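You operate a simulated robot arm through the tools that you are given. There is no shell and no other tool.

The job below is to be done with a simulated robot arm. You get a single attempt, and the scene is never put back.

## Task
Put one small scoop of lime and one big scoop of melon into the steel bowl.
Fine: a scoop goes into one tub only; put both back and stand the bowl on the grey mat. Set down upright: small plain scoop, big scoop.

It is judged by the outcome, as a careful person would: the job done as asked, and still so three seconds after it is handed in. It fails if anything else is knocked over, pushed out of place, dropped, spilled or broken.

## Robot
A 7-joint arm with a two-finger parallel gripper, fixed in place. Base frame: the origin is at the foot of the arm, x ahead of it, y to its left, z up; the work surface is at about z = 0.84. Lengths are in m, angles in degrees, forces in N, time in s.
Its first joint turns from -149.0 to 149.0 degrees. Payload 3.43 kg.
The TCP is the grasp point between the finger pads, 0.03 m short of the fingertips. In the tool frame z runs along the fingers and y along their closing line. The gripper opens to 0.094 m. The fingers are 0.028 m wide and 0.01 m thick; the gripper's body (0.05 by 0.096 m) begins 0.055 m behind the TCP.
Orientation is told as [roll, pitch, yaw] about the base's x, y, z axes, in that order, counted from this pose: with the fingers straight down and closing along the base's y, the tool's x points along the base's -x, its y along +y and its z along -z.

## Interface
- The arm moves only by the tool step_arm. Its arguments are lists of equal length, an entry for each row: "xyz": the shift along the tool's x, y, z in cm, a list of three; "angular": the turn, a rotation vector about the tool's x, y, z in degrees, a list of three; "jaw": the finger opening in cm, from 0 to 9.4. In form: {"xyz": [[dx, dy, dz], ...], "angular": [[wx, wy, wz], ...], "jaw": [jaw, ...]}. A call has 1 to 20 rows; each row is the pose to reach, as a shift and turn from the pose commanded when the call began, along the tool's axes at that moment. Each row takes 0.2 s and may step no farther than 0.05 m and 8.6 degrees from the row before; otherwise, or with a gripper value out of range, the whole call is refused. A pose out of reach is approached as far as the arm can. The call stops where the force on the tool passes 40 N (or 10 N more than at its start, if that is more) or the arm is blocked; 0.2 s more then pass. The fingers move at their own pace (about 0.045 m/s each) and stop on an object; they squeeze with about 41 N. The grip force told is the motor's: it shows also when the fingers shut on nothing. Time passes only in rows, and 0.2 s behind the last, so rows that repeat a pose let the fingers close. It gives the time, the measured TCP pose, the force on the tool (base axes), the opening and the grip force at its end, in the units of the frame above (readings bear some noise), with the torque about the TCP (base axes, N m) and any sound that the robot's microphone picked up, and new pictures: "views" is both (left out), scene, wrist or none.
- Cameras (640 x 400 px; columns grow to the right, rows downward): "scene" is fixed at [0.3994, -0.502, 1.5902]; the picture's right is [0.35, -0.94, 0.00], its down [-0.87, -0.32, -0.38] and it looks along [0.35, 0.13, -0.93] (base axes); focal length 265 px, centre (320, 200). "wrist" rides on the gripper at [0.076, 0.014, -0.102] in the tool frame; the picture's right is [-0.18, 0.98, 0.00], its down [-0.75, -0.14, -0.64] and it looks along [-0.63, -0.12, 0.77] (tool axes); focal length 243 px, centre (320, 200).
- measure_at(camera, pixels): for up to 12 pixels [column, row] of the newest picture of that camera ("zoom" is the newest enlarged one), the place [x, y, z] in the base frame of the surface seen there, good to about 0.003 m. The clock stands still meanwhile.
- inspect(camera, box): a new picture of the part [left, top, right, bottom] of that camera's present view, enlarged. The clock stands still meanwhile.
- hand_in(): hands the job in; it is judged then, once.

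Unless the task says otherwise, let go and move clear before handing in.

The tools are called by a JSON object that holds its "api" and its "payload". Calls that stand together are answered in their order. step_arm: Moves the arm, as the interface text tells. Its arguments: {"type":"object","properties":{"xyz":{"type":"array"},"angular":{"type":"array"},"jaw":{"type":"array"},"views":{"type":"string","enum":["both","scene","wrist","none"]}},"required":["xyz","angular","jaw"]} The other tools are called the same way: measure_at (camera, pixels) gives the place of the surface under pixels of a picture; inspect (camera, box) takes an enlarged picture of a part of a camera's view; hand_in () hands the job in.

At the start:

```text
t: 0.0
position: [0.797, -0.5828, 1.1452]
orientation: [0.0, 0.0, 0.0]
contact_force: [0.1, 0.4, 0.4]
wrist_torque: [0.01, -0.01, 0.0]
opening: 0.0941
gripper_force: 0.0
```

scene: 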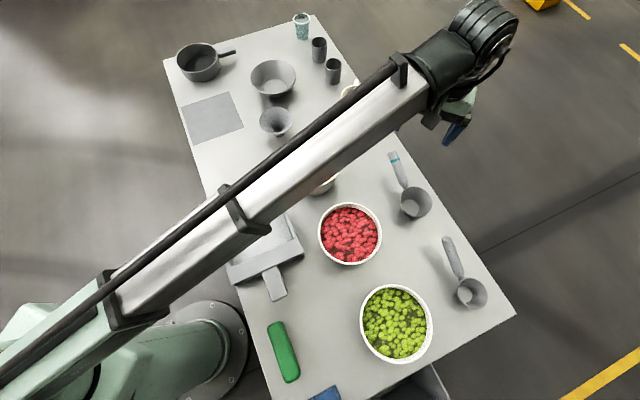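
wrist: 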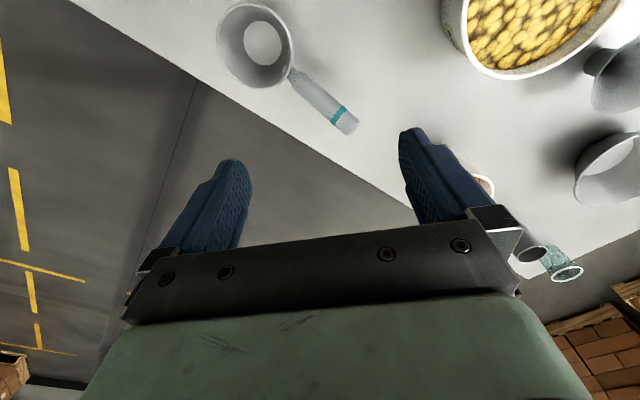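

The scene picture shows a green tub at about (396,324), a red tub at (350,234), another tub hidden behind the arm, and two scoops at (468,290) and (414,200). I'll enlarge several parts before moving.

{"api": "inspect", "payload": {"camera": "scene", "box": [340, 140, 520, 380]}}

{"api": "inspect", "payload": {"camera": "scene", "box": [160, 0, 400, 150]}}

{"api": "inspect", "payload": {"camera": "scene", "box": [210, 160, 450, 400]}}

{"api": "inspect", "payload": {"camera": "wrist", "box": [200, 0, 640, 280]}}

```text
1.67 times, centred on (430, 260) of scene
```

zoom: 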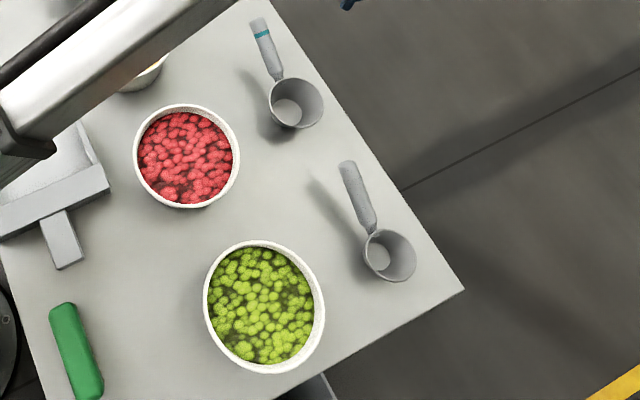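

```text
2.67 times, centred on (280, 75) of scene
```

zoom: 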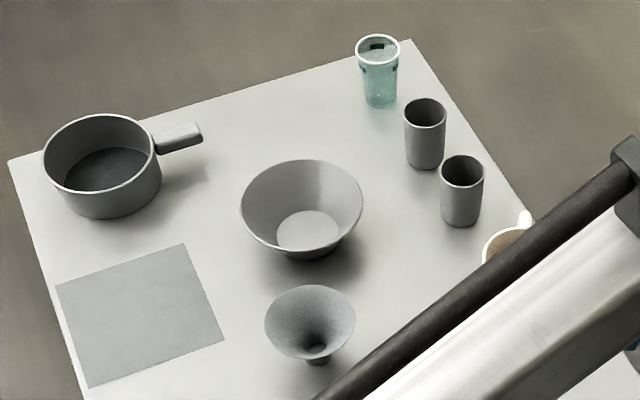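

```text
1.67 times, centred on (330, 280) of scene
```

zoom: 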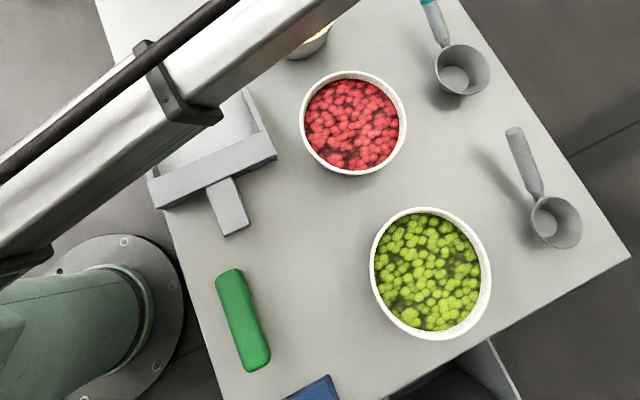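

```text
1.43 times, centred on (420, 140) of wrist
```

zoom: 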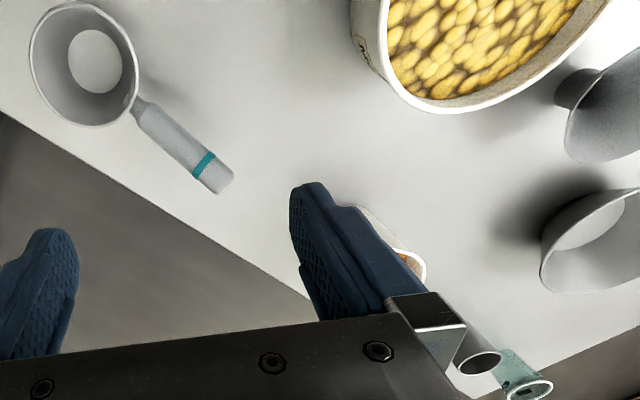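

Two scoops are in view (one plain, one with a teal band), plus green, red and yellow tubs. I'll measure their positions and sizes in the scene and wrist pictures.

{"api": "measure_at", "payload": {"camera": "scene", "pixels": [[467, 293], [456, 284], [487, 295], [472, 280], [474, 306], [446, 240], [460, 275], [455, 262], [500, 330], [440, 290]]}}

{"api": "measure_at", "payload": {"camera": "scene", "pixels": [[411, 203], [400, 204], [431, 201], [416, 189], [416, 217], [393, 154], [405, 185], [399, 170], [397, 160]]}}

{"api": "measure_at", "payload": {"camera": "scene", "pixels": [[396, 324], [361, 324], [432, 324], [396, 286], [396, 362], [350, 234], [319, 234], [381, 234], [350, 204], [350, 264], [420, 370], [380, 310]]}}

{"api": "measure_at", "payload": {"camera": "scene", "pixels": [[275, 86], [250, 78], [296, 78], [273, 61], [273, 96], [276, 118], [260, 120], [293, 120], [213, 118], [182, 107], [232, 92], [244, 128]]}}

{"api": "measure_at", "payload": {"camera": "wrist", "pixels": [[262, 42], [255, 86], [220, 45], [292, 45], [255, 3], [345, 125], [300, 80], [540, 30], [470, 50], [530, 78], [617, 20], [590, 190]]}}

```text
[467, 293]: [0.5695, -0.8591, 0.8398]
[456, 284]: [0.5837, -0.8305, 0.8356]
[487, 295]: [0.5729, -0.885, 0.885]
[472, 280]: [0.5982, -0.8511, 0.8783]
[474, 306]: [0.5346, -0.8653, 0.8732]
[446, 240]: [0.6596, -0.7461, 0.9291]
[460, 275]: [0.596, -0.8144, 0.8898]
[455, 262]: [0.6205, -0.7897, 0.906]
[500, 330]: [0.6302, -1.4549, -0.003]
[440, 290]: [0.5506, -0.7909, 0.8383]
```

```text
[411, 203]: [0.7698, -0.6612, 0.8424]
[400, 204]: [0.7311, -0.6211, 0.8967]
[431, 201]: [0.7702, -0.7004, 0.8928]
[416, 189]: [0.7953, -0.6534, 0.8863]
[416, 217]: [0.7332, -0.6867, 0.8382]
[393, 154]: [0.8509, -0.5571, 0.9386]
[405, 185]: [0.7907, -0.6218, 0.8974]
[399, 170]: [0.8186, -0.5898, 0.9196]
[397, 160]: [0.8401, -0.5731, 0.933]
```

```text
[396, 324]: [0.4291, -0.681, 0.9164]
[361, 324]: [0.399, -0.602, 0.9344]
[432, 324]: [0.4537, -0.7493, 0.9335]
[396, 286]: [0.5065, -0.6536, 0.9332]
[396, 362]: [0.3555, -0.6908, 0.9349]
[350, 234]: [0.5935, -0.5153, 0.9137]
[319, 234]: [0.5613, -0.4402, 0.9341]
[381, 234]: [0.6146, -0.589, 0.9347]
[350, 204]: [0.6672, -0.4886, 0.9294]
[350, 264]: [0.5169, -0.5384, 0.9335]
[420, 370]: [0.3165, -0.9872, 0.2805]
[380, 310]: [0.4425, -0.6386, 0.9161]
```

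```text
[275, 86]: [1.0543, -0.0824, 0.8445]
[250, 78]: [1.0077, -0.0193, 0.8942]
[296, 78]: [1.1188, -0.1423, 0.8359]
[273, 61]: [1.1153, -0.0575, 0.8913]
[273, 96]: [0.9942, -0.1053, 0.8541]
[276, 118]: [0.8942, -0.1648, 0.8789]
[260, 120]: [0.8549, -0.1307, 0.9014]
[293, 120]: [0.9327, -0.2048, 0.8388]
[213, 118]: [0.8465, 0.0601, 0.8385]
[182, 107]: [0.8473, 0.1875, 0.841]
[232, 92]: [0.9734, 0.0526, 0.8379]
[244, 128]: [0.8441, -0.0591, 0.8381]
```

```text
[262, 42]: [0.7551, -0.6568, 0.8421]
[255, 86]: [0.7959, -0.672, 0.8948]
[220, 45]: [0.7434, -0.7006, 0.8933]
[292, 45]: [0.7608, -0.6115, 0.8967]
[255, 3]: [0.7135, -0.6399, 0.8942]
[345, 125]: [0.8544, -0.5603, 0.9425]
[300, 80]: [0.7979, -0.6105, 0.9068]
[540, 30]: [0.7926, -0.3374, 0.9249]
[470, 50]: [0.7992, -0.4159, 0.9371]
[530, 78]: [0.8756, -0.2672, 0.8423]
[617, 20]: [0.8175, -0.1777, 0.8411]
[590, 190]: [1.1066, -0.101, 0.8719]
```

The plain scoop's cup (near (468,293)) is about 6.5 cm wide, and the teal-banded one (near (411,203)) is about 9 cm wide. So the banded one is the big scoop, the bowl is probably the wide one at (275,80), and the mat is centred at about (212,118). I'll swing the arm high to the left to see that area and uncover what the arm hides.

{"api": "step_arm", "payload": {"xyz": [[0, 4, 0], [0, 9, 0], [0, 14, 0], [0, 19, 0], [0, 24, 0], [0, 29, 0], [0, 34, 0], [0, 39, 0], [0, 44, 0], [0, 49, 0], [0, 54, 0], [0, 58, 0]], "angular": [[0, 0, 0], [0, 0, 0], [0, 0, 0], [0, 0, 0], [0, 0, 0], [0, 0, 0], [0, 0, 0], [0, 0, 0], [0, 0, 0], [0, 0, 0], [0, 0, 0], [0, 0, 0]], "jaw": [9.4, 9.4, 9.4, 9.4, 9.4, 9.4, 9.4, 9.4, 9.4, 9.4, 9.4, 9.4]}}

```text
t: 1.8
position: [0.7978, -0.1951, 1.1448]
orientation: [-0.2, -0.4, 0.3]
contact_force: [2.8, 1.7, -3.7]
wrist_torque: [-0.22, 0.14, -0.17]
opening: 0.0942
gripper_force: 0.0
stopped in row 9: the force on the tool passed its limit at 50 N (the readings are from after the stop); the commanded pose is now the measured one
```

scene: 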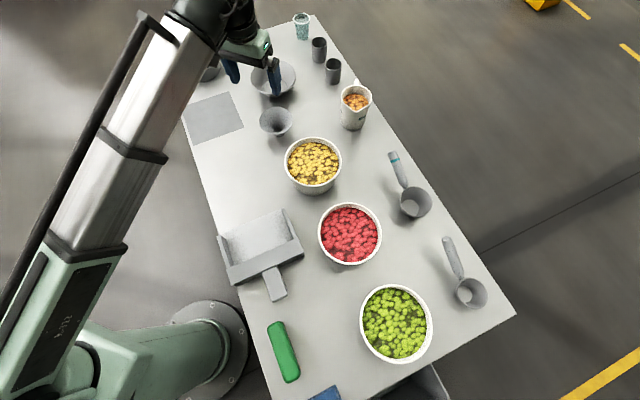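
wrist: 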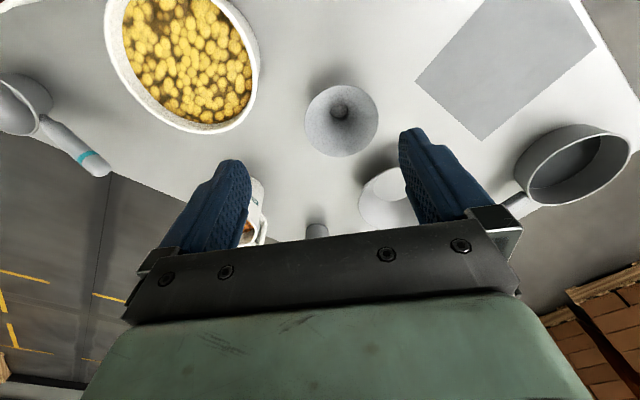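

The stop looks like an inertial jolt, since nothing is near the arm at that height. The scene now shows the yellow tub at (313,163) and a jug with orange contents at (355,103). I'll enlarge these to settle which one is melon.

{"api": "inspect", "payload": {"camera": "scene", "box": [270, 70, 400, 200]}}

{"api": "inspect", "payload": {"camera": "scene", "box": [310, 190, 450, 380]}}

{"api": "inspect", "payload": {"camera": "wrist", "box": [90, 0, 400, 200]}}

{"api": "inspect", "payload": {"camera": "scene", "box": [180, 0, 360, 140]}}

{"api": "inspect", "payload": {"camera": "scene", "box": [200, 190, 370, 400]}}

```text
3.08 times, centred on (335, 135) of scene
```

zoom: 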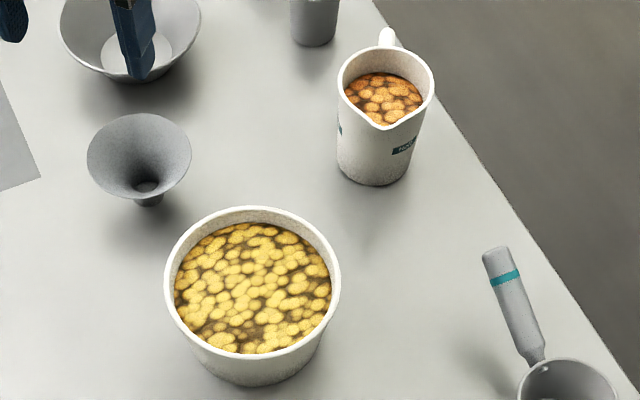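

```text
2.11 times, centred on (380, 285) of scene
```

zoom: 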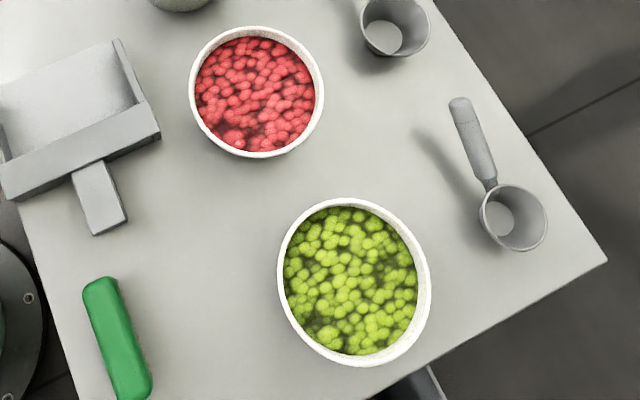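

```text
2.00 times, centred on (245, 100) of wrist
```

zoom: 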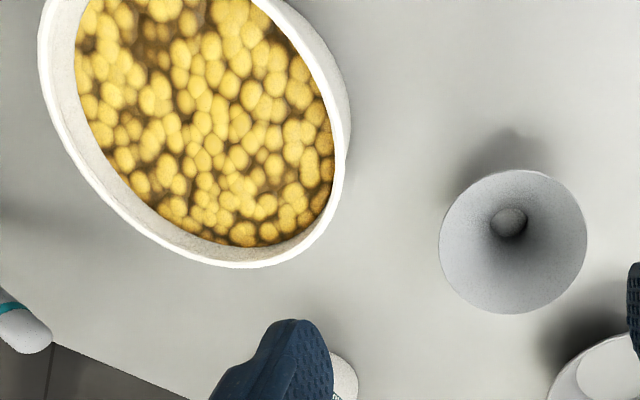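

```text
2.86 times, centred on (270, 70) of scene
```

zoom: 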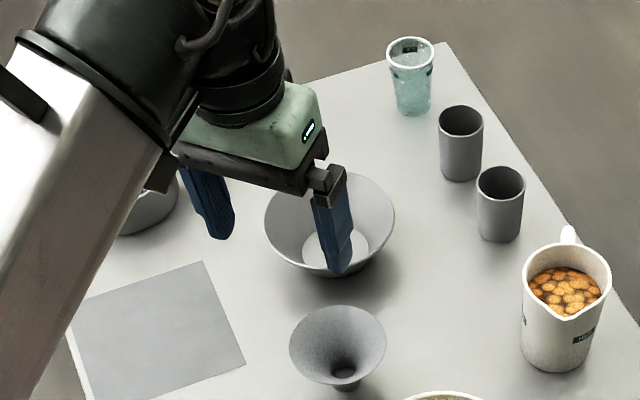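

```text
1.90 times, centred on (285, 295) of scene
```

zoom: 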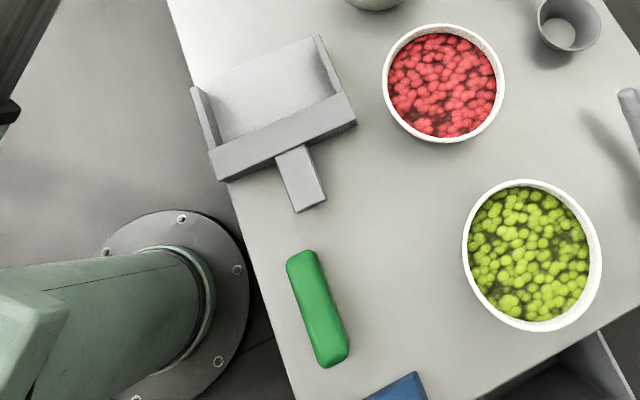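

The jug carries a small label near (405,150) in the zoom. I'll enlarge it further and look for labels on the tub walls too.

{"api": "inspect", "payload": {"camera": "scene", "box": [332, 76, 380, 136]}}

{"api": "inspect", "payload": {"camera": "scene", "box": [282, 130, 346, 200]}}

{"api": "inspect", "payload": {"camera": "wrist", "box": [300, 60, 460, 250]}}

{"api": "measure_at", "payload": {"camera": "scene", "pixels": [[313, 163], [285, 160], [342, 160], [313, 138], [313, 185], [355, 103], [341, 93], [370, 95], [354, 115], [352, 125], [354, 84]]}}

```text
6.67 times, centred on (356, 106) of scene
```

zoom: 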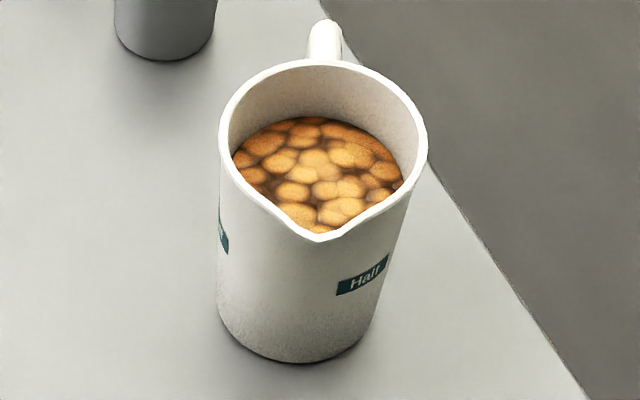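

```text
5.71 times, centred on (314, 165) of scene
```

zoom: 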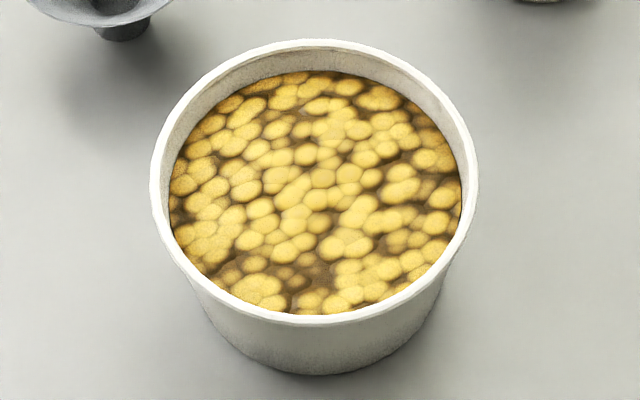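

```text
2.11 times, centred on (380, 155) of wrist
```

zoom: 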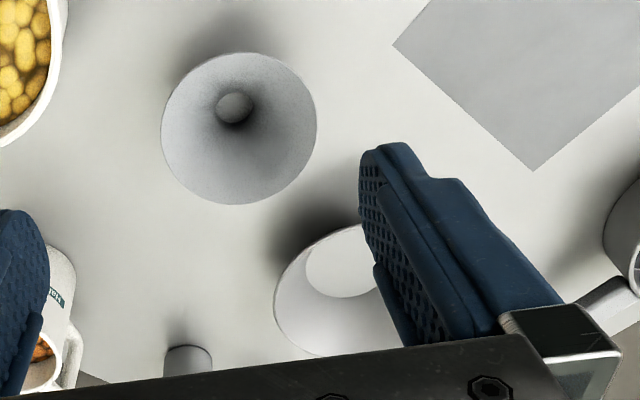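

```text
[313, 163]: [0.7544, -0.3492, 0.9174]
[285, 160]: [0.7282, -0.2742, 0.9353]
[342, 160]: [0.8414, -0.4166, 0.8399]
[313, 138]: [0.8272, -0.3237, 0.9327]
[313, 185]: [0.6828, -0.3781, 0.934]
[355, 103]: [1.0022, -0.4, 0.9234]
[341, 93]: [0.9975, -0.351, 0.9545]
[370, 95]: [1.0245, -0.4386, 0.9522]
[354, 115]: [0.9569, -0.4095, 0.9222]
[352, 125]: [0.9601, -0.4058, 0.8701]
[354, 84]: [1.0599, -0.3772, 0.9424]
```

The jug's label reads "Half", so it is a measuring jug and not one of the tubs. Next I'll move the arm slowly so the wrist camera gets a clear view of the bowl at about (1.05,-0.08).

{"api": "step_arm", "payload": {"xyz": [[1, 1, 0], [3, 3, 0], [5, 5, 0], [7, 7, 0], [9, 9, 0], [11, 10, 0], [12, 11, 0]], "angular": [[0, 0, 0], [0, 0, 0], [0, 0, 0], [0, 0, 0], [0, 0, 0], [0, 0, 0], [0, 0, 0]], "jaw": [9.4, 9.4, 9.4, 9.4, 9.4, 9.4, 9.4]}}

```text
t: 2.3
position: [0.7838, -0.1803, 1.1451]
orientation: [-0.4, -0.8, 0.6]
contact_force: [6.9, -0.4, -11.8]
wrist_torque: [-0.32, -0.06, -0.15]
opening: 0.0939
gripper_force: 0.1
stopped in row 2: the force on the tool passed its limit at 50 N (the readings are from after the stop); the commanded pose is now the measured one
```

scene: 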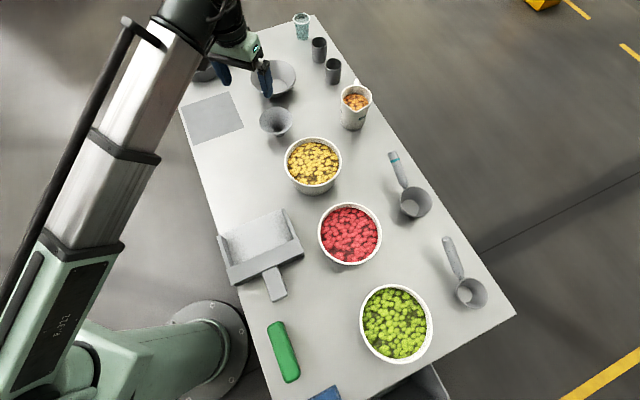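
wrist: 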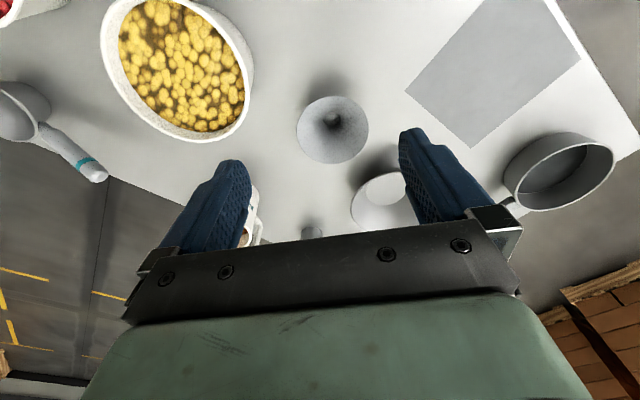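

The move stopped again at 50 N with nothing near the hand, so I'll hold still for a moment and read the force.

{"api": "step_arm", "payload": {"xyz": [[0, 0, 0], [0, 0, 0], [0, 0, 0]], "angular": [[0, 0, 0], [0, 0, 0], [0, 0, 0]], "jaw": [9.4, 9.4, 9.4], "views": "none"}}

{"api": "inspect", "payload": {"camera": "scene", "box": [0, 0, 300, 190]}}

```text
t: 3.1
position: [0.7838, -0.1797, 1.1454]
orientation: [-0.4, -0.7, 0.6]
contact_force: [10.4, -1.4, -18.7]
wrist_torque: [-0.34, -0.32, -0.13]
opening: 0.094
gripper_force: 0.0
```

```text
2.11 times, centred on (150, 95) of scene
```

zoom: 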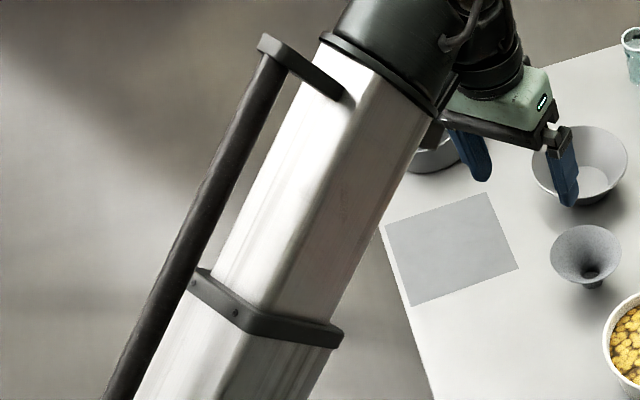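

A steady push of about 21 N remains on the tool, directed forward and down, so the hand may be touching the arm itself. I'll measure points on the arm and hand to understand the geometry.

{"api": "measure_at", "payload": {"camera": "scene", "pixels": [[160, 60], [120, 180], [90, 280], [40, 330], [190, 20], [235, 45], [245, 55], [222, 75], [265, 80], [135, 30], [205, 20], [225, 20]]}}

{"api": "inspect", "payload": {"camera": "scene", "box": [180, 0, 310, 110]}}

```text
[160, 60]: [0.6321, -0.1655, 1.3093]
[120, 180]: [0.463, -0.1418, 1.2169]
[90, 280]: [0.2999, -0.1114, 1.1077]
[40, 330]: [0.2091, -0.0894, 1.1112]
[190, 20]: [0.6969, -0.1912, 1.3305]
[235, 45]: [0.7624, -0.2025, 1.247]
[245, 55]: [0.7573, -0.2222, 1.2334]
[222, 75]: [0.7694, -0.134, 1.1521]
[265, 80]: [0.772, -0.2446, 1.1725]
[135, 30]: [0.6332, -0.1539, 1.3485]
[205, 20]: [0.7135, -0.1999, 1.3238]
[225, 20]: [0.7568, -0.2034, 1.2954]
```

```text
3.64 times, centred on (245, 55) of scene
```

zoom: 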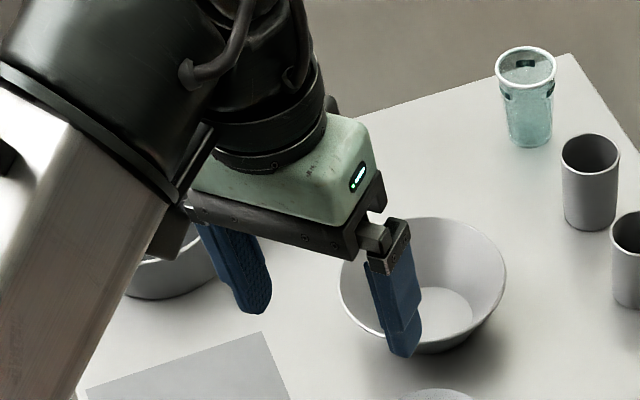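

The measured points show the forearm sloping upward to the wrist, so at this height and short reach the hand folds against the forearm. I'll lower the hand, which relieves that, staying clear of everything on the table.

{"api": "step_arm", "payload": {"xyz": [[-0.5, 0, 1], [-1, 0, 2.5], [-1, 0, 4], [-1, 0, 5.5], [-1, 1, 7], [-1, 2, 8], [-1, 4, 8], [-1, 6, 8], [-1, 8, 8], [-1, 10, 8], [-1, 11, 8]], "angular": [[0, 0, 0], [0, 0, 0], [0, 0, 0], [0, 0, 0], [0, 0, 0], [0, 0, 0], [0, 0, 0], [0, 0, 0], [0, 0, 0], [0, 0, 0], [0, 0, 0]], "jaw": [9.4, 9.4, 9.4, 9.4, 9.4, 9.4, 9.4, 9.4, 9.4, 9.4, 9.4]}}

```text
t: 5.5
position: [0.7921, -0.07, 1.0641]
orientation: [-0.3, -0.7, 0.6]
contact_force: [0.6, -0.1, 0.3]
wrist_torque: [0.02, 0.0, 0.01]
opening: 0.0939
gripper_force: 0.2
```

scene: 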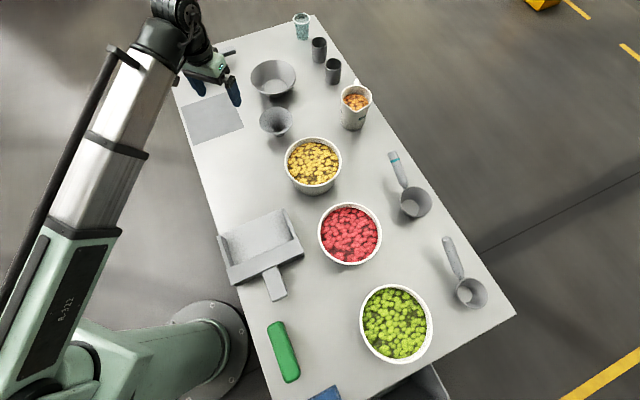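
wrist: 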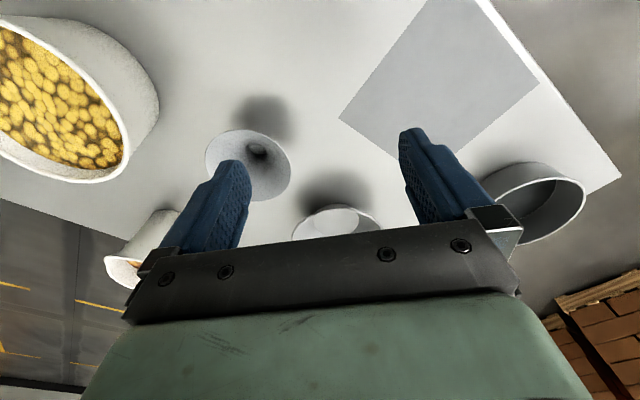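

The force is back to zero and the bowl at (273,79) is clear in the scene view. I'll enlarge it and measure its rim and base, along with the mat corners.

{"api": "inspect", "payload": {"camera": "scene", "box": [180, 40, 310, 150]}}

```text
3.64 times, centred on (245, 95) of scene
```

zoom: 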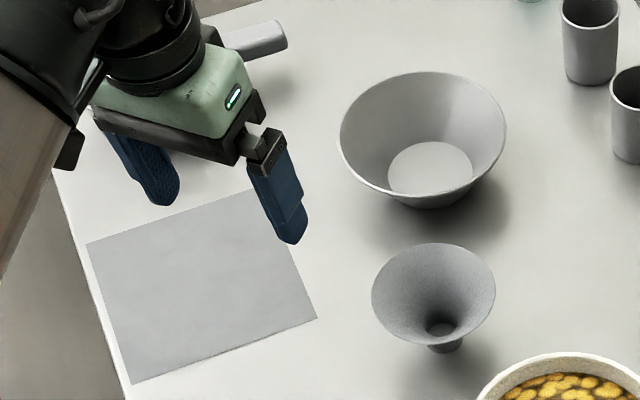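

{"api": "measure_at", "payload": {"camera": "zoom", "pixels": [[341, 135], [504, 125], [420, 73], [425, 197], [360, 92], [480, 92], [365, 178], [485, 178], [430, 170], [430, 205]]}}

{"api": "measure_at", "payload": {"camera": "zoom", "pixels": [[88, 243], [250, 195], [317, 318], [132, 383], [205, 290], [373, 295], [494, 295], [433, 245], [433, 336], [441, 328], [447, 350], [355, 150]]}}

{"api": "inspect", "payload": {"camera": "wrist", "box": [100, 60, 420, 260]}}

```text
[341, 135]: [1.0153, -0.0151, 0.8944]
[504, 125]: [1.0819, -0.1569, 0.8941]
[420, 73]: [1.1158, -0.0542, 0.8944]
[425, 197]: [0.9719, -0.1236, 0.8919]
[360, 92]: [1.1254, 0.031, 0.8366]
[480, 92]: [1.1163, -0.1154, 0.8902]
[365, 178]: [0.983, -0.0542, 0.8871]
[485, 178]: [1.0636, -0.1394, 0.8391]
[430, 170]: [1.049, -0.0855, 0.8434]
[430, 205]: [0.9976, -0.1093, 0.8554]
```

```text
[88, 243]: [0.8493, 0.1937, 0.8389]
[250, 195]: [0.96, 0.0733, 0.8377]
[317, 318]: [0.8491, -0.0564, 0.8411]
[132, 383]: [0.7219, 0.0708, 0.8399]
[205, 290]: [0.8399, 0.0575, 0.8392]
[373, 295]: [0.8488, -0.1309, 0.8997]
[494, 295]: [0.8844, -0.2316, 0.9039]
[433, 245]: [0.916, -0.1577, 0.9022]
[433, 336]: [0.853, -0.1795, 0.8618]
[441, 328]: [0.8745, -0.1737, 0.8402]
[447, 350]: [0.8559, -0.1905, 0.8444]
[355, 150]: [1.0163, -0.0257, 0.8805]
```

```text
2.00 times, centred on (260, 160) of wrist
```

zoom: 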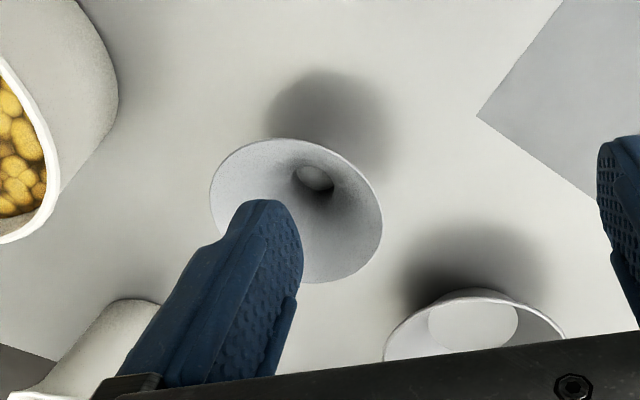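

The bowl's rim centre measures about (1.046,-0.087), radius 0.079, rim z 0.894, with outward-sloping walls. The mat is centred at about (0.848,0.070). I'll move the empty bowl to the mat first by pinching its near rim, so now I turn the hand so the fingers close along the reach direction, moving slightly forward.

{"api": "step_arm", "payload": {"xyz": [[-0.5, 0, 0], [-1, 0, 0], [-2, 0, 0], [-3, 0, 0], [-4, 0, 0], [-5, 0, 0], [-6, 0, 0], [-6, 0, 0], [-6, 0, 0], [-6, 0, 0], [-6, 0, 0], [-6, 0, 0]], "angular": [[0, 0, 8.3], [0, 0, 16.6], [0, 0, 25], [0, 0, 33.3], [0, 0, 41.6], [0, 0, 50], [0, 0, 58.3], [0, 0, 66.6], [0, 0, 75], [0, 0, 83.3], [0, 0, 91.6], [0, 0, 100]], "jaw": [9.4, 9.4, 9.4, 9.4, 9.4, 9.4, 9.4, 9.4, 9.4, 9.4, 9.4, 9.4]}}

```text
t: 8.1
position: [0.8534, -0.07, 1.0667]
orientation: [0.7, -0.2, -99.6]
contact_force: [-0.3, 0.4, 0.1]
wrist_torque: [-0.02, 0.0, 0.0]
opening: 0.0938
gripper_force: 0.0
```

scene: 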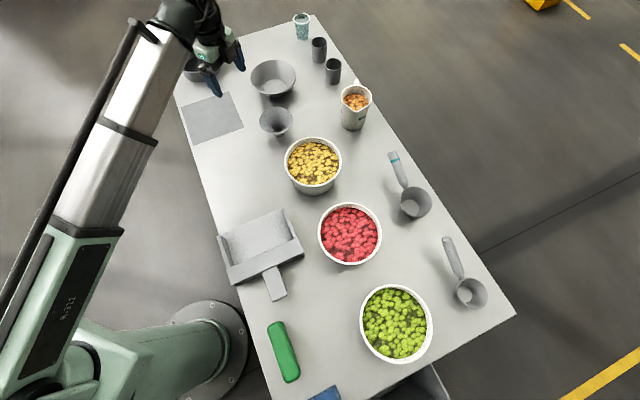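
wrist: 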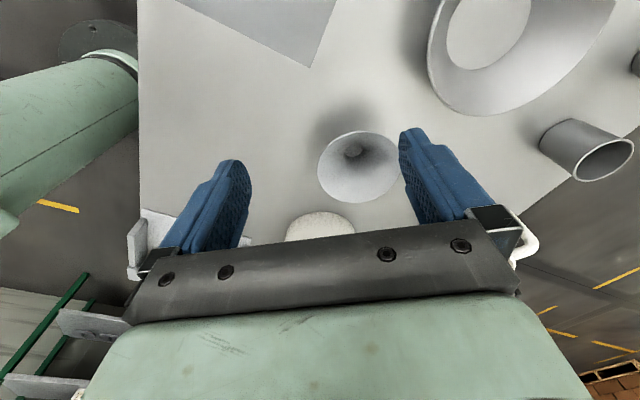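

The yaw turn worked and the bowl now shows at the upper right of the wrist view. I'll measure its rim there to check the position.

{"api": "measure_at", "payload": {"camera": "wrist", "pixels": [[430, 60], [440, 20], [450, 100], [490, 113], [550, 90], [600, 40], [490, 30], [447, 20], [530, 30], [470, 65]]}}

{"api": "inspect", "payload": {"camera": "wrist", "box": [400, 0, 640, 150]}}

```text
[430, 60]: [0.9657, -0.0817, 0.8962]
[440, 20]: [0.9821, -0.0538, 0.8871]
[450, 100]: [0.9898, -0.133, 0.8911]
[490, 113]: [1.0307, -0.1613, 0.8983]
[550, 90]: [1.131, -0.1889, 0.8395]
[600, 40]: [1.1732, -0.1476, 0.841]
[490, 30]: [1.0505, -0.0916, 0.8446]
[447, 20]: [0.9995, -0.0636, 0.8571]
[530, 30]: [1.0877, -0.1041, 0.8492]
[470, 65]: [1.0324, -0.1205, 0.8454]
```

```text
2.67 times, centred on (520, 75) of wrist
```

zoom: 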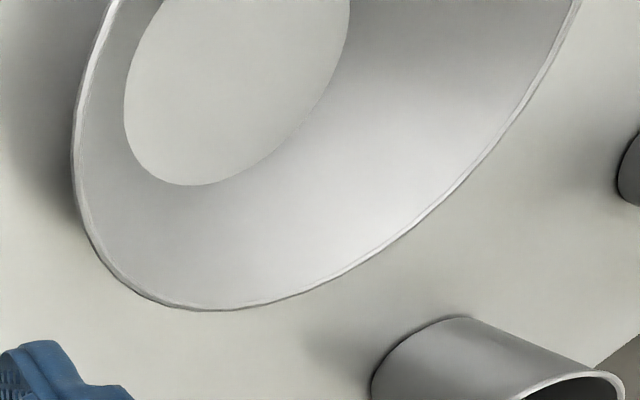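

The rim position agrees (near rim point about (0.968,-0.072,0.895)). Now I tilt the fingers 35° forward to lie along the sloped bowl wall and partly close them.

{"api": "step_arm", "payload": {"xyz": [[0, 0.5, 0.5], [0.3, 1, 1.2], [0.5, 1.8, 2], [0.8, 2.4, 3], [1, 2.9, 3.7], [1, 2.9, 3.7], [1, 2.9, 3.7], [1, 2.9, 3.7]], "angular": [[-7, 0, 0], [-14, 0, 0], [-21, 0, 0], [-28, 0, 0], [-35, 0, 0], [-35, 0, 0], [-35, 0, 0], [-35, 0, 0]], "jaw": [9.4, 8, 6, 4, 2.6, 2.6, 2.6, 2.6]}}

```text
t: 9.9
position: [0.8856, -0.0657, 1.0289]
orientation: [35.7, -0.1, -99.4]
contact_force: [0.6, -0.1, 0.4]
wrist_torque: [0.03, 0.01, 0.04]
opening: 0.026
gripper_force: 0.0
```

scene: 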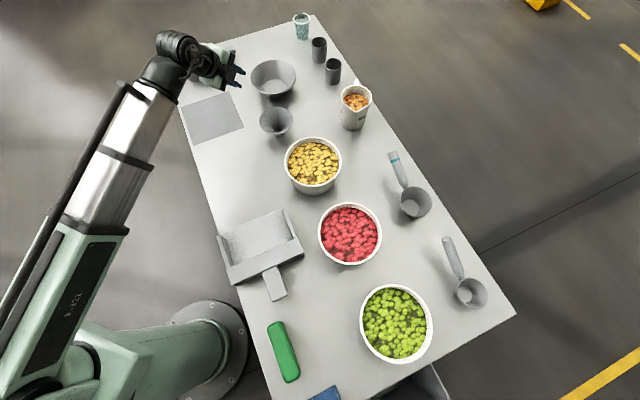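
wrist: 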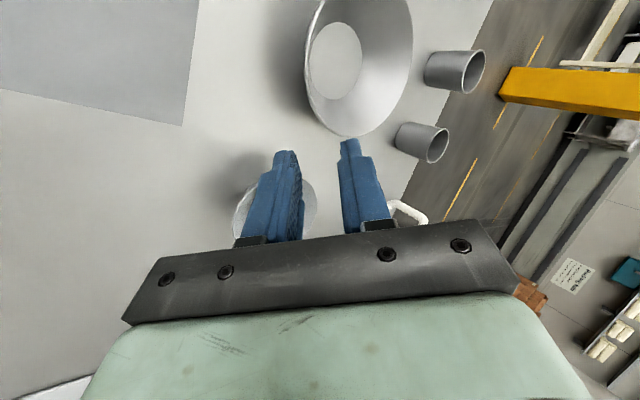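

The hand is tilted 35.7° with the fingers 2.6 cm apart. I'll go to a point just short of the near rim and check the alignment there.

{"api": "step_arm", "payload": {"xyz": [[0.2, -0.3, 1.5], [0.4, -0.6, 3.5], [0.6, -0.9, 5.5], [0.8, -1.1, 7.5], [0.8, -1.1, 9]], "angular": [[0, 0, 0], [0, 0, 0], [0, 0, 0], [0, 0, 0], [0, 0, 0]], "jaw": [2.6, 2.6, 2.6, 2.6, 2.6]}}

{"api": "inspect", "payload": {"camera": "wrist", "box": [200, 0, 500, 250]}}

{"api": "inspect", "payload": {"camera": "scene", "box": [190, 40, 320, 140]}}

```text
t: 11.1
position: [0.9295, -0.0647, 0.9496]
orientation: [35.8, -0.3, -99.5]
contact_force: [0.2, -0.7, 0.4]
wrist_torque: [0.0, -0.03, 0.02]
opening: 0.0257
gripper_force: 0.0
```

scene: 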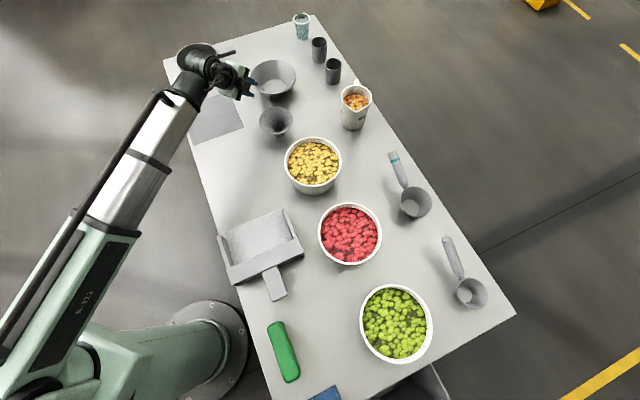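
wrist: 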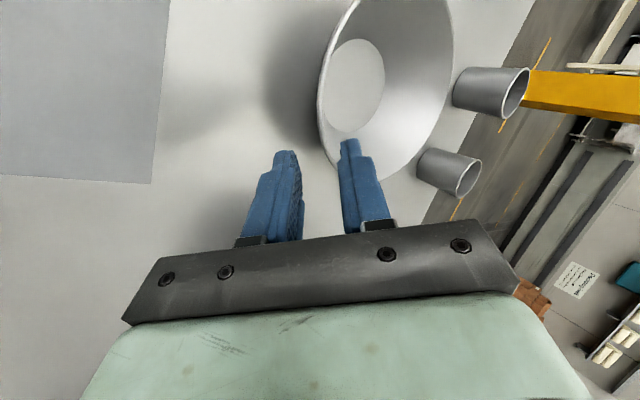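

```text
1.60 times, centred on (350, 125) of wrist
```

zoom: 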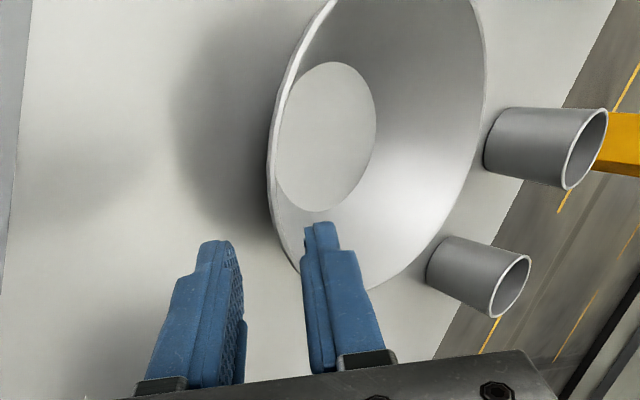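

```text
4.00 times, centred on (255, 90) of scene
```

zoom: 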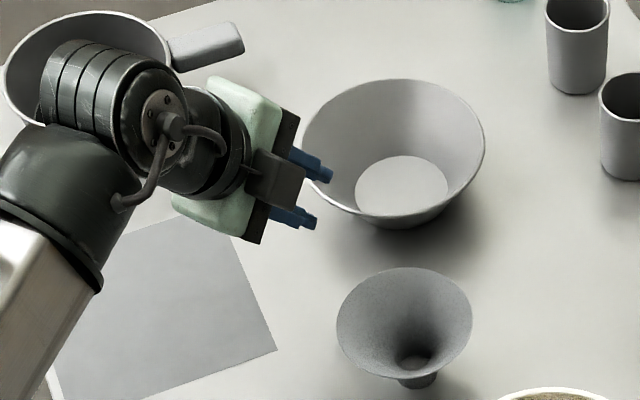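

The rim's near edge lies between the two fingers in both views. I'll advance along the wall slowly.

{"api": "step_arm", "payload": {"xyz": [[0, 0, 1], [0, 0, 2], [0, 0, 3], [0, 0, 4], [0, 0, 5], [0, 0, 6], [0, 0, 7], [0, 0, 7.8]], "angular": [[0, 0, 0], [0, 0, 0], [0, 0, 0], [0, 0, 0], [0, 0, 0], [0, 0, 0], [0, 0, 0], [0, 0, 0]], "jaw": [2.6, 2.6, 2.6, 2.6, 2.6, 2.6, 2.6, 2.6]}}

{"api": "inspect", "payload": {"camera": "wrist", "box": [200, 0, 500, 250]}}

{"api": "inspect", "payload": {"camera": "scene", "box": [190, 40, 320, 140]}}

```text
t: 12.9
position: [0.9745, -0.0723, 0.887]
orientation: [35.7, -0.2, -99.6]
contact_force: [-0.3, -0.1, 0.2]
wrist_torque: [0.01, -0.02, 0.0]
opening: 0.0259
gripper_force: 0.0
```

scene: 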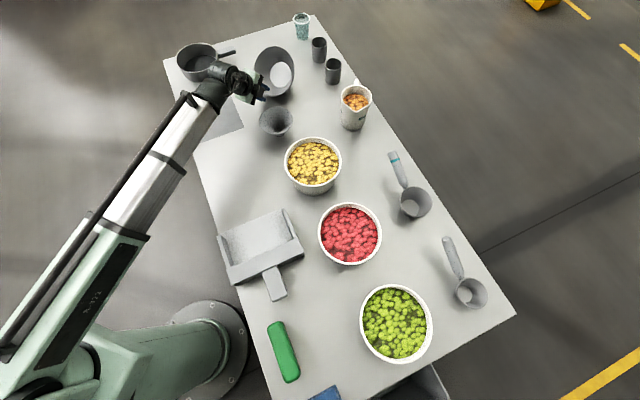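
wrist: 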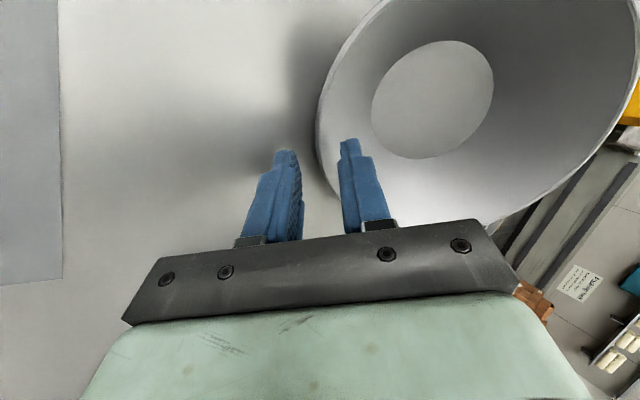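

```text
1.60 times, centred on (350, 125) of wrist
```

zoom: 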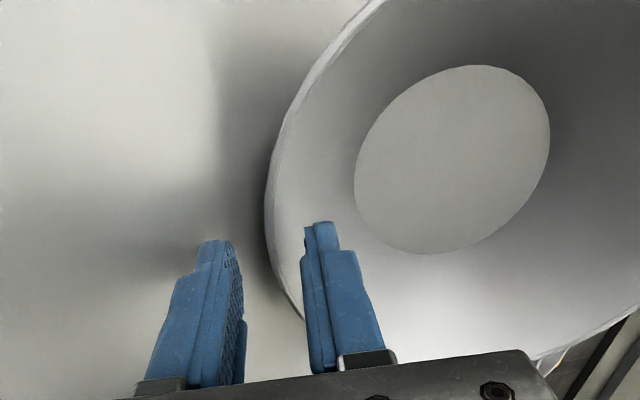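

```text
4.00 times, centred on (255, 90) of scene
```

zoom: 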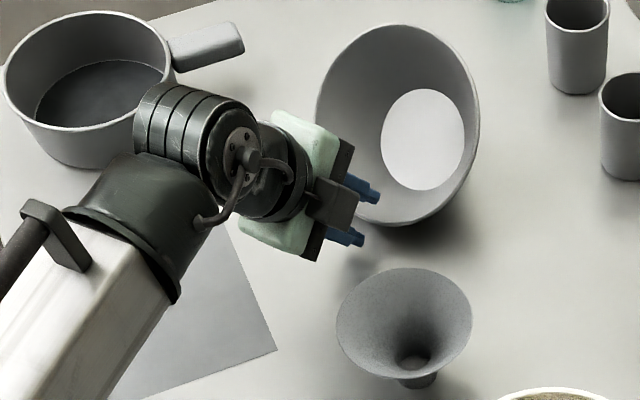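

The bowl looks tilted now in the scene zoom (its floor has shifted to (425,140)), although the force reads about zero. I'll measure the bowl's points before doing anything else.

{"api": "measure_at", "payload": {"camera": "scene", "pixels": [[271, 70], [290, 62], [282, 75], [282, 87], [298, 80], [275, 95], [256, 60], [285, 47], [308, 68], [290, 52]]}}

{"api": "measure_at", "payload": {"camera": "wrist", "pixels": [[319, 110], [322, 160], [350, 30], [430, 100], [375, 110], [490, 80], [420, 155], [600, 130], [480, 225], [335, 185], [550, 20], [330, 130]]}}

{"api": "inspect", "payload": {"camera": "scene", "box": [240, 35, 320, 105]}}

```text
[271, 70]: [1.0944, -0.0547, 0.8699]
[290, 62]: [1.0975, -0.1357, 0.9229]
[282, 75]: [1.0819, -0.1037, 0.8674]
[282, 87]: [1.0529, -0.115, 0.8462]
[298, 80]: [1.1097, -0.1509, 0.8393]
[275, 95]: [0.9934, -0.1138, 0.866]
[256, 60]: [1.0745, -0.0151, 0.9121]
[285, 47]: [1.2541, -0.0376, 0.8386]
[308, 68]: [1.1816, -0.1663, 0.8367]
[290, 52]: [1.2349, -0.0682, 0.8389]
```

```text
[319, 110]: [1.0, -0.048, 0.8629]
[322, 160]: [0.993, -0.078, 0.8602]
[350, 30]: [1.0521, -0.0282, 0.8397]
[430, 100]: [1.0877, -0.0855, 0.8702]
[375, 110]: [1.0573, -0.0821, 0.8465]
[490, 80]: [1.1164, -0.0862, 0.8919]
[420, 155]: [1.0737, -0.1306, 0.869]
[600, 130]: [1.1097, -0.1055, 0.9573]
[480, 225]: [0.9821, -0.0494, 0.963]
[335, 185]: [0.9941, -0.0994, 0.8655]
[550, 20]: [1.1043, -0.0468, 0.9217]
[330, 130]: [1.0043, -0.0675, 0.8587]
```

```text
5.71 times, centred on (280, 70) of scene
```

zoom: 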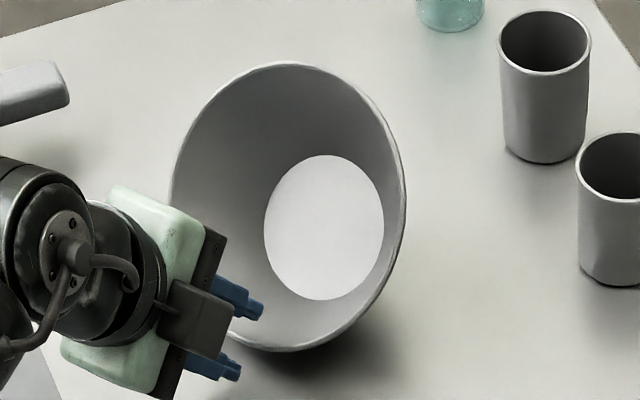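

The bowl has tipped about 38° toward the arm, near rim now at z≈0.86 right at the fingertips. I'll measure the fingertips to see what is pressing on it.

{"api": "measure_at", "payload": {"camera": "wrist", "pixels": [[288, 155], [295, 160], [280, 165], [348, 143], [343, 150], [345, 170], [295, 200], [350, 200], [325, 170], [330, 185], [315, 200], [310, 150]]}}

{"api": "measure_at", "payload": {"camera": "zoom", "pixels": [[262, 310], [238, 372], [240, 345], [270, 350], [172, 190], [290, 63], [403, 200], [330, 340], [265, 230], [383, 230], [325, 157], [325, 298]]}}

{"api": "inspect", "payload": {"camera": "wrist", "box": [260, 100, 400, 250]}}

```text
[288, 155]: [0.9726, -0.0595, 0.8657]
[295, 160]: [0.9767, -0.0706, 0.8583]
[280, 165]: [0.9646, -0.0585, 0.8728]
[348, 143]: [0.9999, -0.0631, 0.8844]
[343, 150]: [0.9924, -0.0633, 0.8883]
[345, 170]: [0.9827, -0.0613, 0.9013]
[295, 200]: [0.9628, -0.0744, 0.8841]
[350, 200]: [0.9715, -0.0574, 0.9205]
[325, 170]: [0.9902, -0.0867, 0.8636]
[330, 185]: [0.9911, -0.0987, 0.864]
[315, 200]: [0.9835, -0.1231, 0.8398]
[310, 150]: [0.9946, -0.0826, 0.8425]
```

```text
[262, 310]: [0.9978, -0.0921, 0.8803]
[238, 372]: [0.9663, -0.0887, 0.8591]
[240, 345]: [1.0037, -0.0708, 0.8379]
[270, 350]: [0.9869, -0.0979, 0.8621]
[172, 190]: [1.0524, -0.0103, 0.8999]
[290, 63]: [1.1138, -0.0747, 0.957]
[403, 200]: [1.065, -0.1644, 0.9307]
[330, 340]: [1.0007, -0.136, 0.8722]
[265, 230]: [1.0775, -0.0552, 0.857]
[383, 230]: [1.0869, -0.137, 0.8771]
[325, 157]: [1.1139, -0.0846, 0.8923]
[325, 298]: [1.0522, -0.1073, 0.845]
```

```text
2.67 times, centred on (330, 175) of wrist
```

zoom: 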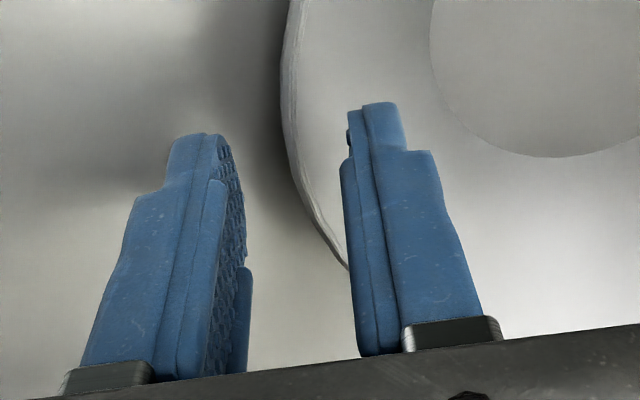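

The rim plane is flush with the plane of the fingertips, and its tilt matches the tool's. So the inner fingertip seems to be resting on something at rim level rather than inside the bowl. I'll back off slowly so the bowl settles upright again.

{"api": "step_arm", "payload": {"xyz": [[0, 0, -0.3], [0, 0, -0.6], [0, 0, -0.9], [0, 0, -1.2], [0, 0, -1.5], [0, 0, -1.8], [0, 0, -2.1], [0, 0, -2.4], [0, 0, -2.7], [0, 0, -3], [0, 0, -3.3], [0, 0, -3.6], [0, 0, -3.9], [0, 0, -4.2], [0, 0, -4.6], [0, 0, -5], [0, 0, -5.5], [0, 0, -6], [0, 0, -7], [0, 0, -8]], "angular": [[0, 0, 0], [0, 0, 0], [0, 0, 0], [0, 0, 0], [0, 0, 0], [0, 0, 0], [0, 0, 0], [0, 0, 0], [0, 0, 0], [0, 0, 0], [0, 0, 0], [0, 0, 0], [0, 0, 0], [0, 0, 0], [0, 0, 0], [0, 0, 0], [0, 0, 0], [0, 0, 0], [0, 0, 0], [0, 0, 0]], "jaw": [2.6, 2.6, 2.6, 2.6, 2.6, 2.6, 2.6, 2.6, 2.6, 2.6, 2.6, 2.6, 2.6, 2.6, 2.6, 2.6, 2.6, 2.6, 2.6, 2.6]}}

{"api": "inspect", "payload": {"camera": "scene", "box": [230, 35, 320, 110]}}

{"api": "inspect", "payload": {"camera": "wrist", "box": [260, 0, 540, 220]}}

```text
t: 17.1
position: [0.9282, -0.0623, 0.9513]
orientation: [35.7, -0.2, -99.5]
contact_force: [-0.1, 0.4, -0.5]
wrist_torque: [-0.02, 0.02, 0.0]
opening: 0.026
gripper_force: 0.1
```

scene: 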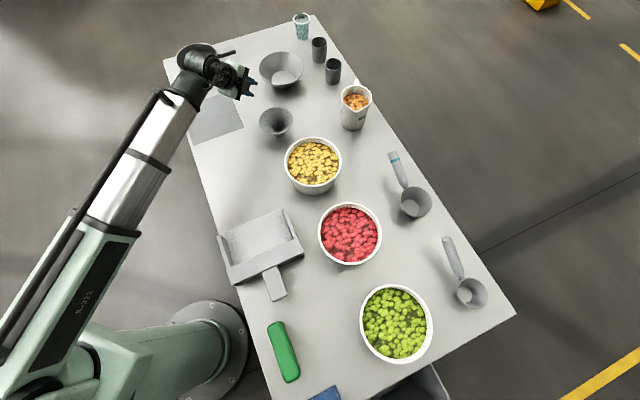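
wrist: 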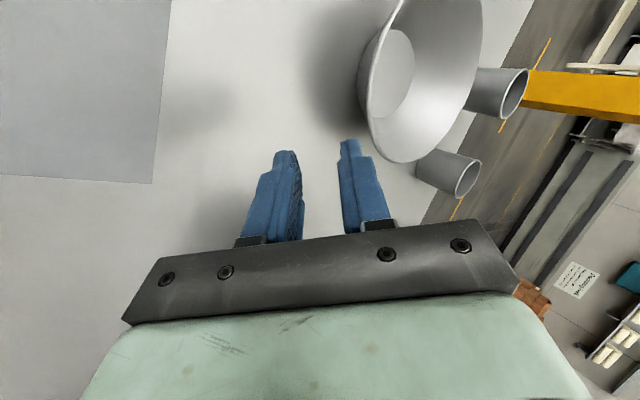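

```text
5.33 times, centred on (275, 72) of scene
```

zoom: 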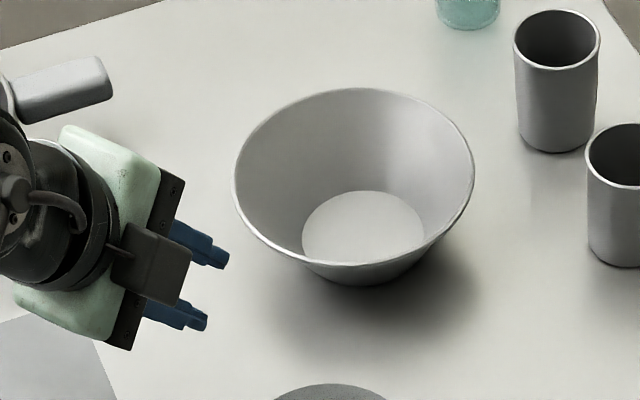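

```text
1.82 times, centred on (400, 110) of wrist
```

zoom: 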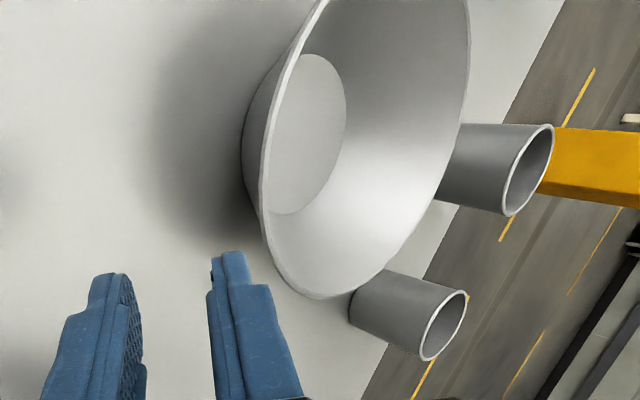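

The bowl is upright again, a few centimetres farther out. I'll measure its new position.

{"api": "measure_at", "payload": {"camera": "scene", "pixels": [[259, 70], [304, 69], [281, 52], [280, 87], [284, 78], [272, 84], [290, 84], [284, 88]]}}

{"api": "measure_at", "payload": {"camera": "wrist", "pixels": [[362, 80], [375, 135], [400, 158], [385, 70], [440, 130], [365, 100], [380, 40], [395, 5], [470, 80]]}}

```text
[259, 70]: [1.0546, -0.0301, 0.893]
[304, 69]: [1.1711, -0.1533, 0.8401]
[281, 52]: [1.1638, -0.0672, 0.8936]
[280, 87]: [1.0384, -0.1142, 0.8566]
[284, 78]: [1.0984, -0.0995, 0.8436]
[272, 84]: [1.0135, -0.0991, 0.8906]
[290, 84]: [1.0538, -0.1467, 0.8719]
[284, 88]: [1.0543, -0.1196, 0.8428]
```

```text
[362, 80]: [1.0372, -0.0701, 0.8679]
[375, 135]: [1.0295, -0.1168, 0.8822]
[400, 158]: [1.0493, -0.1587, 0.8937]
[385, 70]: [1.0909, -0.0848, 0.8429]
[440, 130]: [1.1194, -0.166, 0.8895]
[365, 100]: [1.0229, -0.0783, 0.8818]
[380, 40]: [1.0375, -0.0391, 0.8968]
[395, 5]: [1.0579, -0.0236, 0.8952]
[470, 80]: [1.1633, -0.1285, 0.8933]
```

The bowl's centre is now about (1.091,-0.098). Before another try I want to know whether the inside of the bowl is really open. I'll check the clearance between wrist and pot first.

{"api": "measure_at", "payload": {"camera": "scene", "pixels": [[190, 50], [200, 62], [222, 55], [234, 52], [180, 52], [205, 45], [196, 60], [215, 80], [187, 80], [225, 70], [240, 90], [250, 95]]}}

{"api": "inspect", "payload": {"camera": "scene", "box": [150, 20, 290, 120]}}

```text
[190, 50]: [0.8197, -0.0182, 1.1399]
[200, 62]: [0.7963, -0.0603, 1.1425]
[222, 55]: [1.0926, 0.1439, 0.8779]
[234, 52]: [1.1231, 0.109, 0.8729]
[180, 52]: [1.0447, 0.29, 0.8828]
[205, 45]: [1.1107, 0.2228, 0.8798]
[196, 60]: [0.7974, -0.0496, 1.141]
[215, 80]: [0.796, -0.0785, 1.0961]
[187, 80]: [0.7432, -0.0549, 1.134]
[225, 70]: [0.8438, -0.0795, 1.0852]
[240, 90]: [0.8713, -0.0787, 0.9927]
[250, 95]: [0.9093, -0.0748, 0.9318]
```

```text
4.00 times, centred on (220, 70) of scene
```

zoom: 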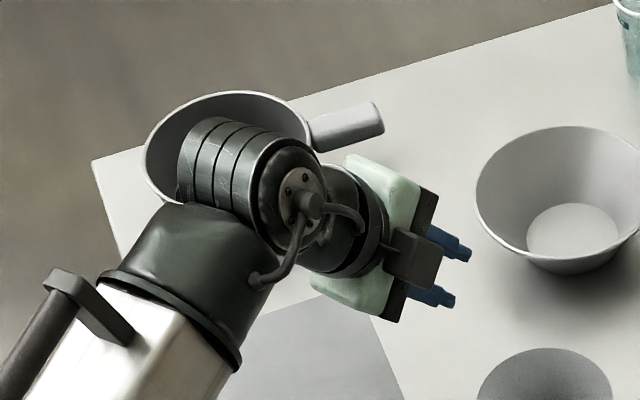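

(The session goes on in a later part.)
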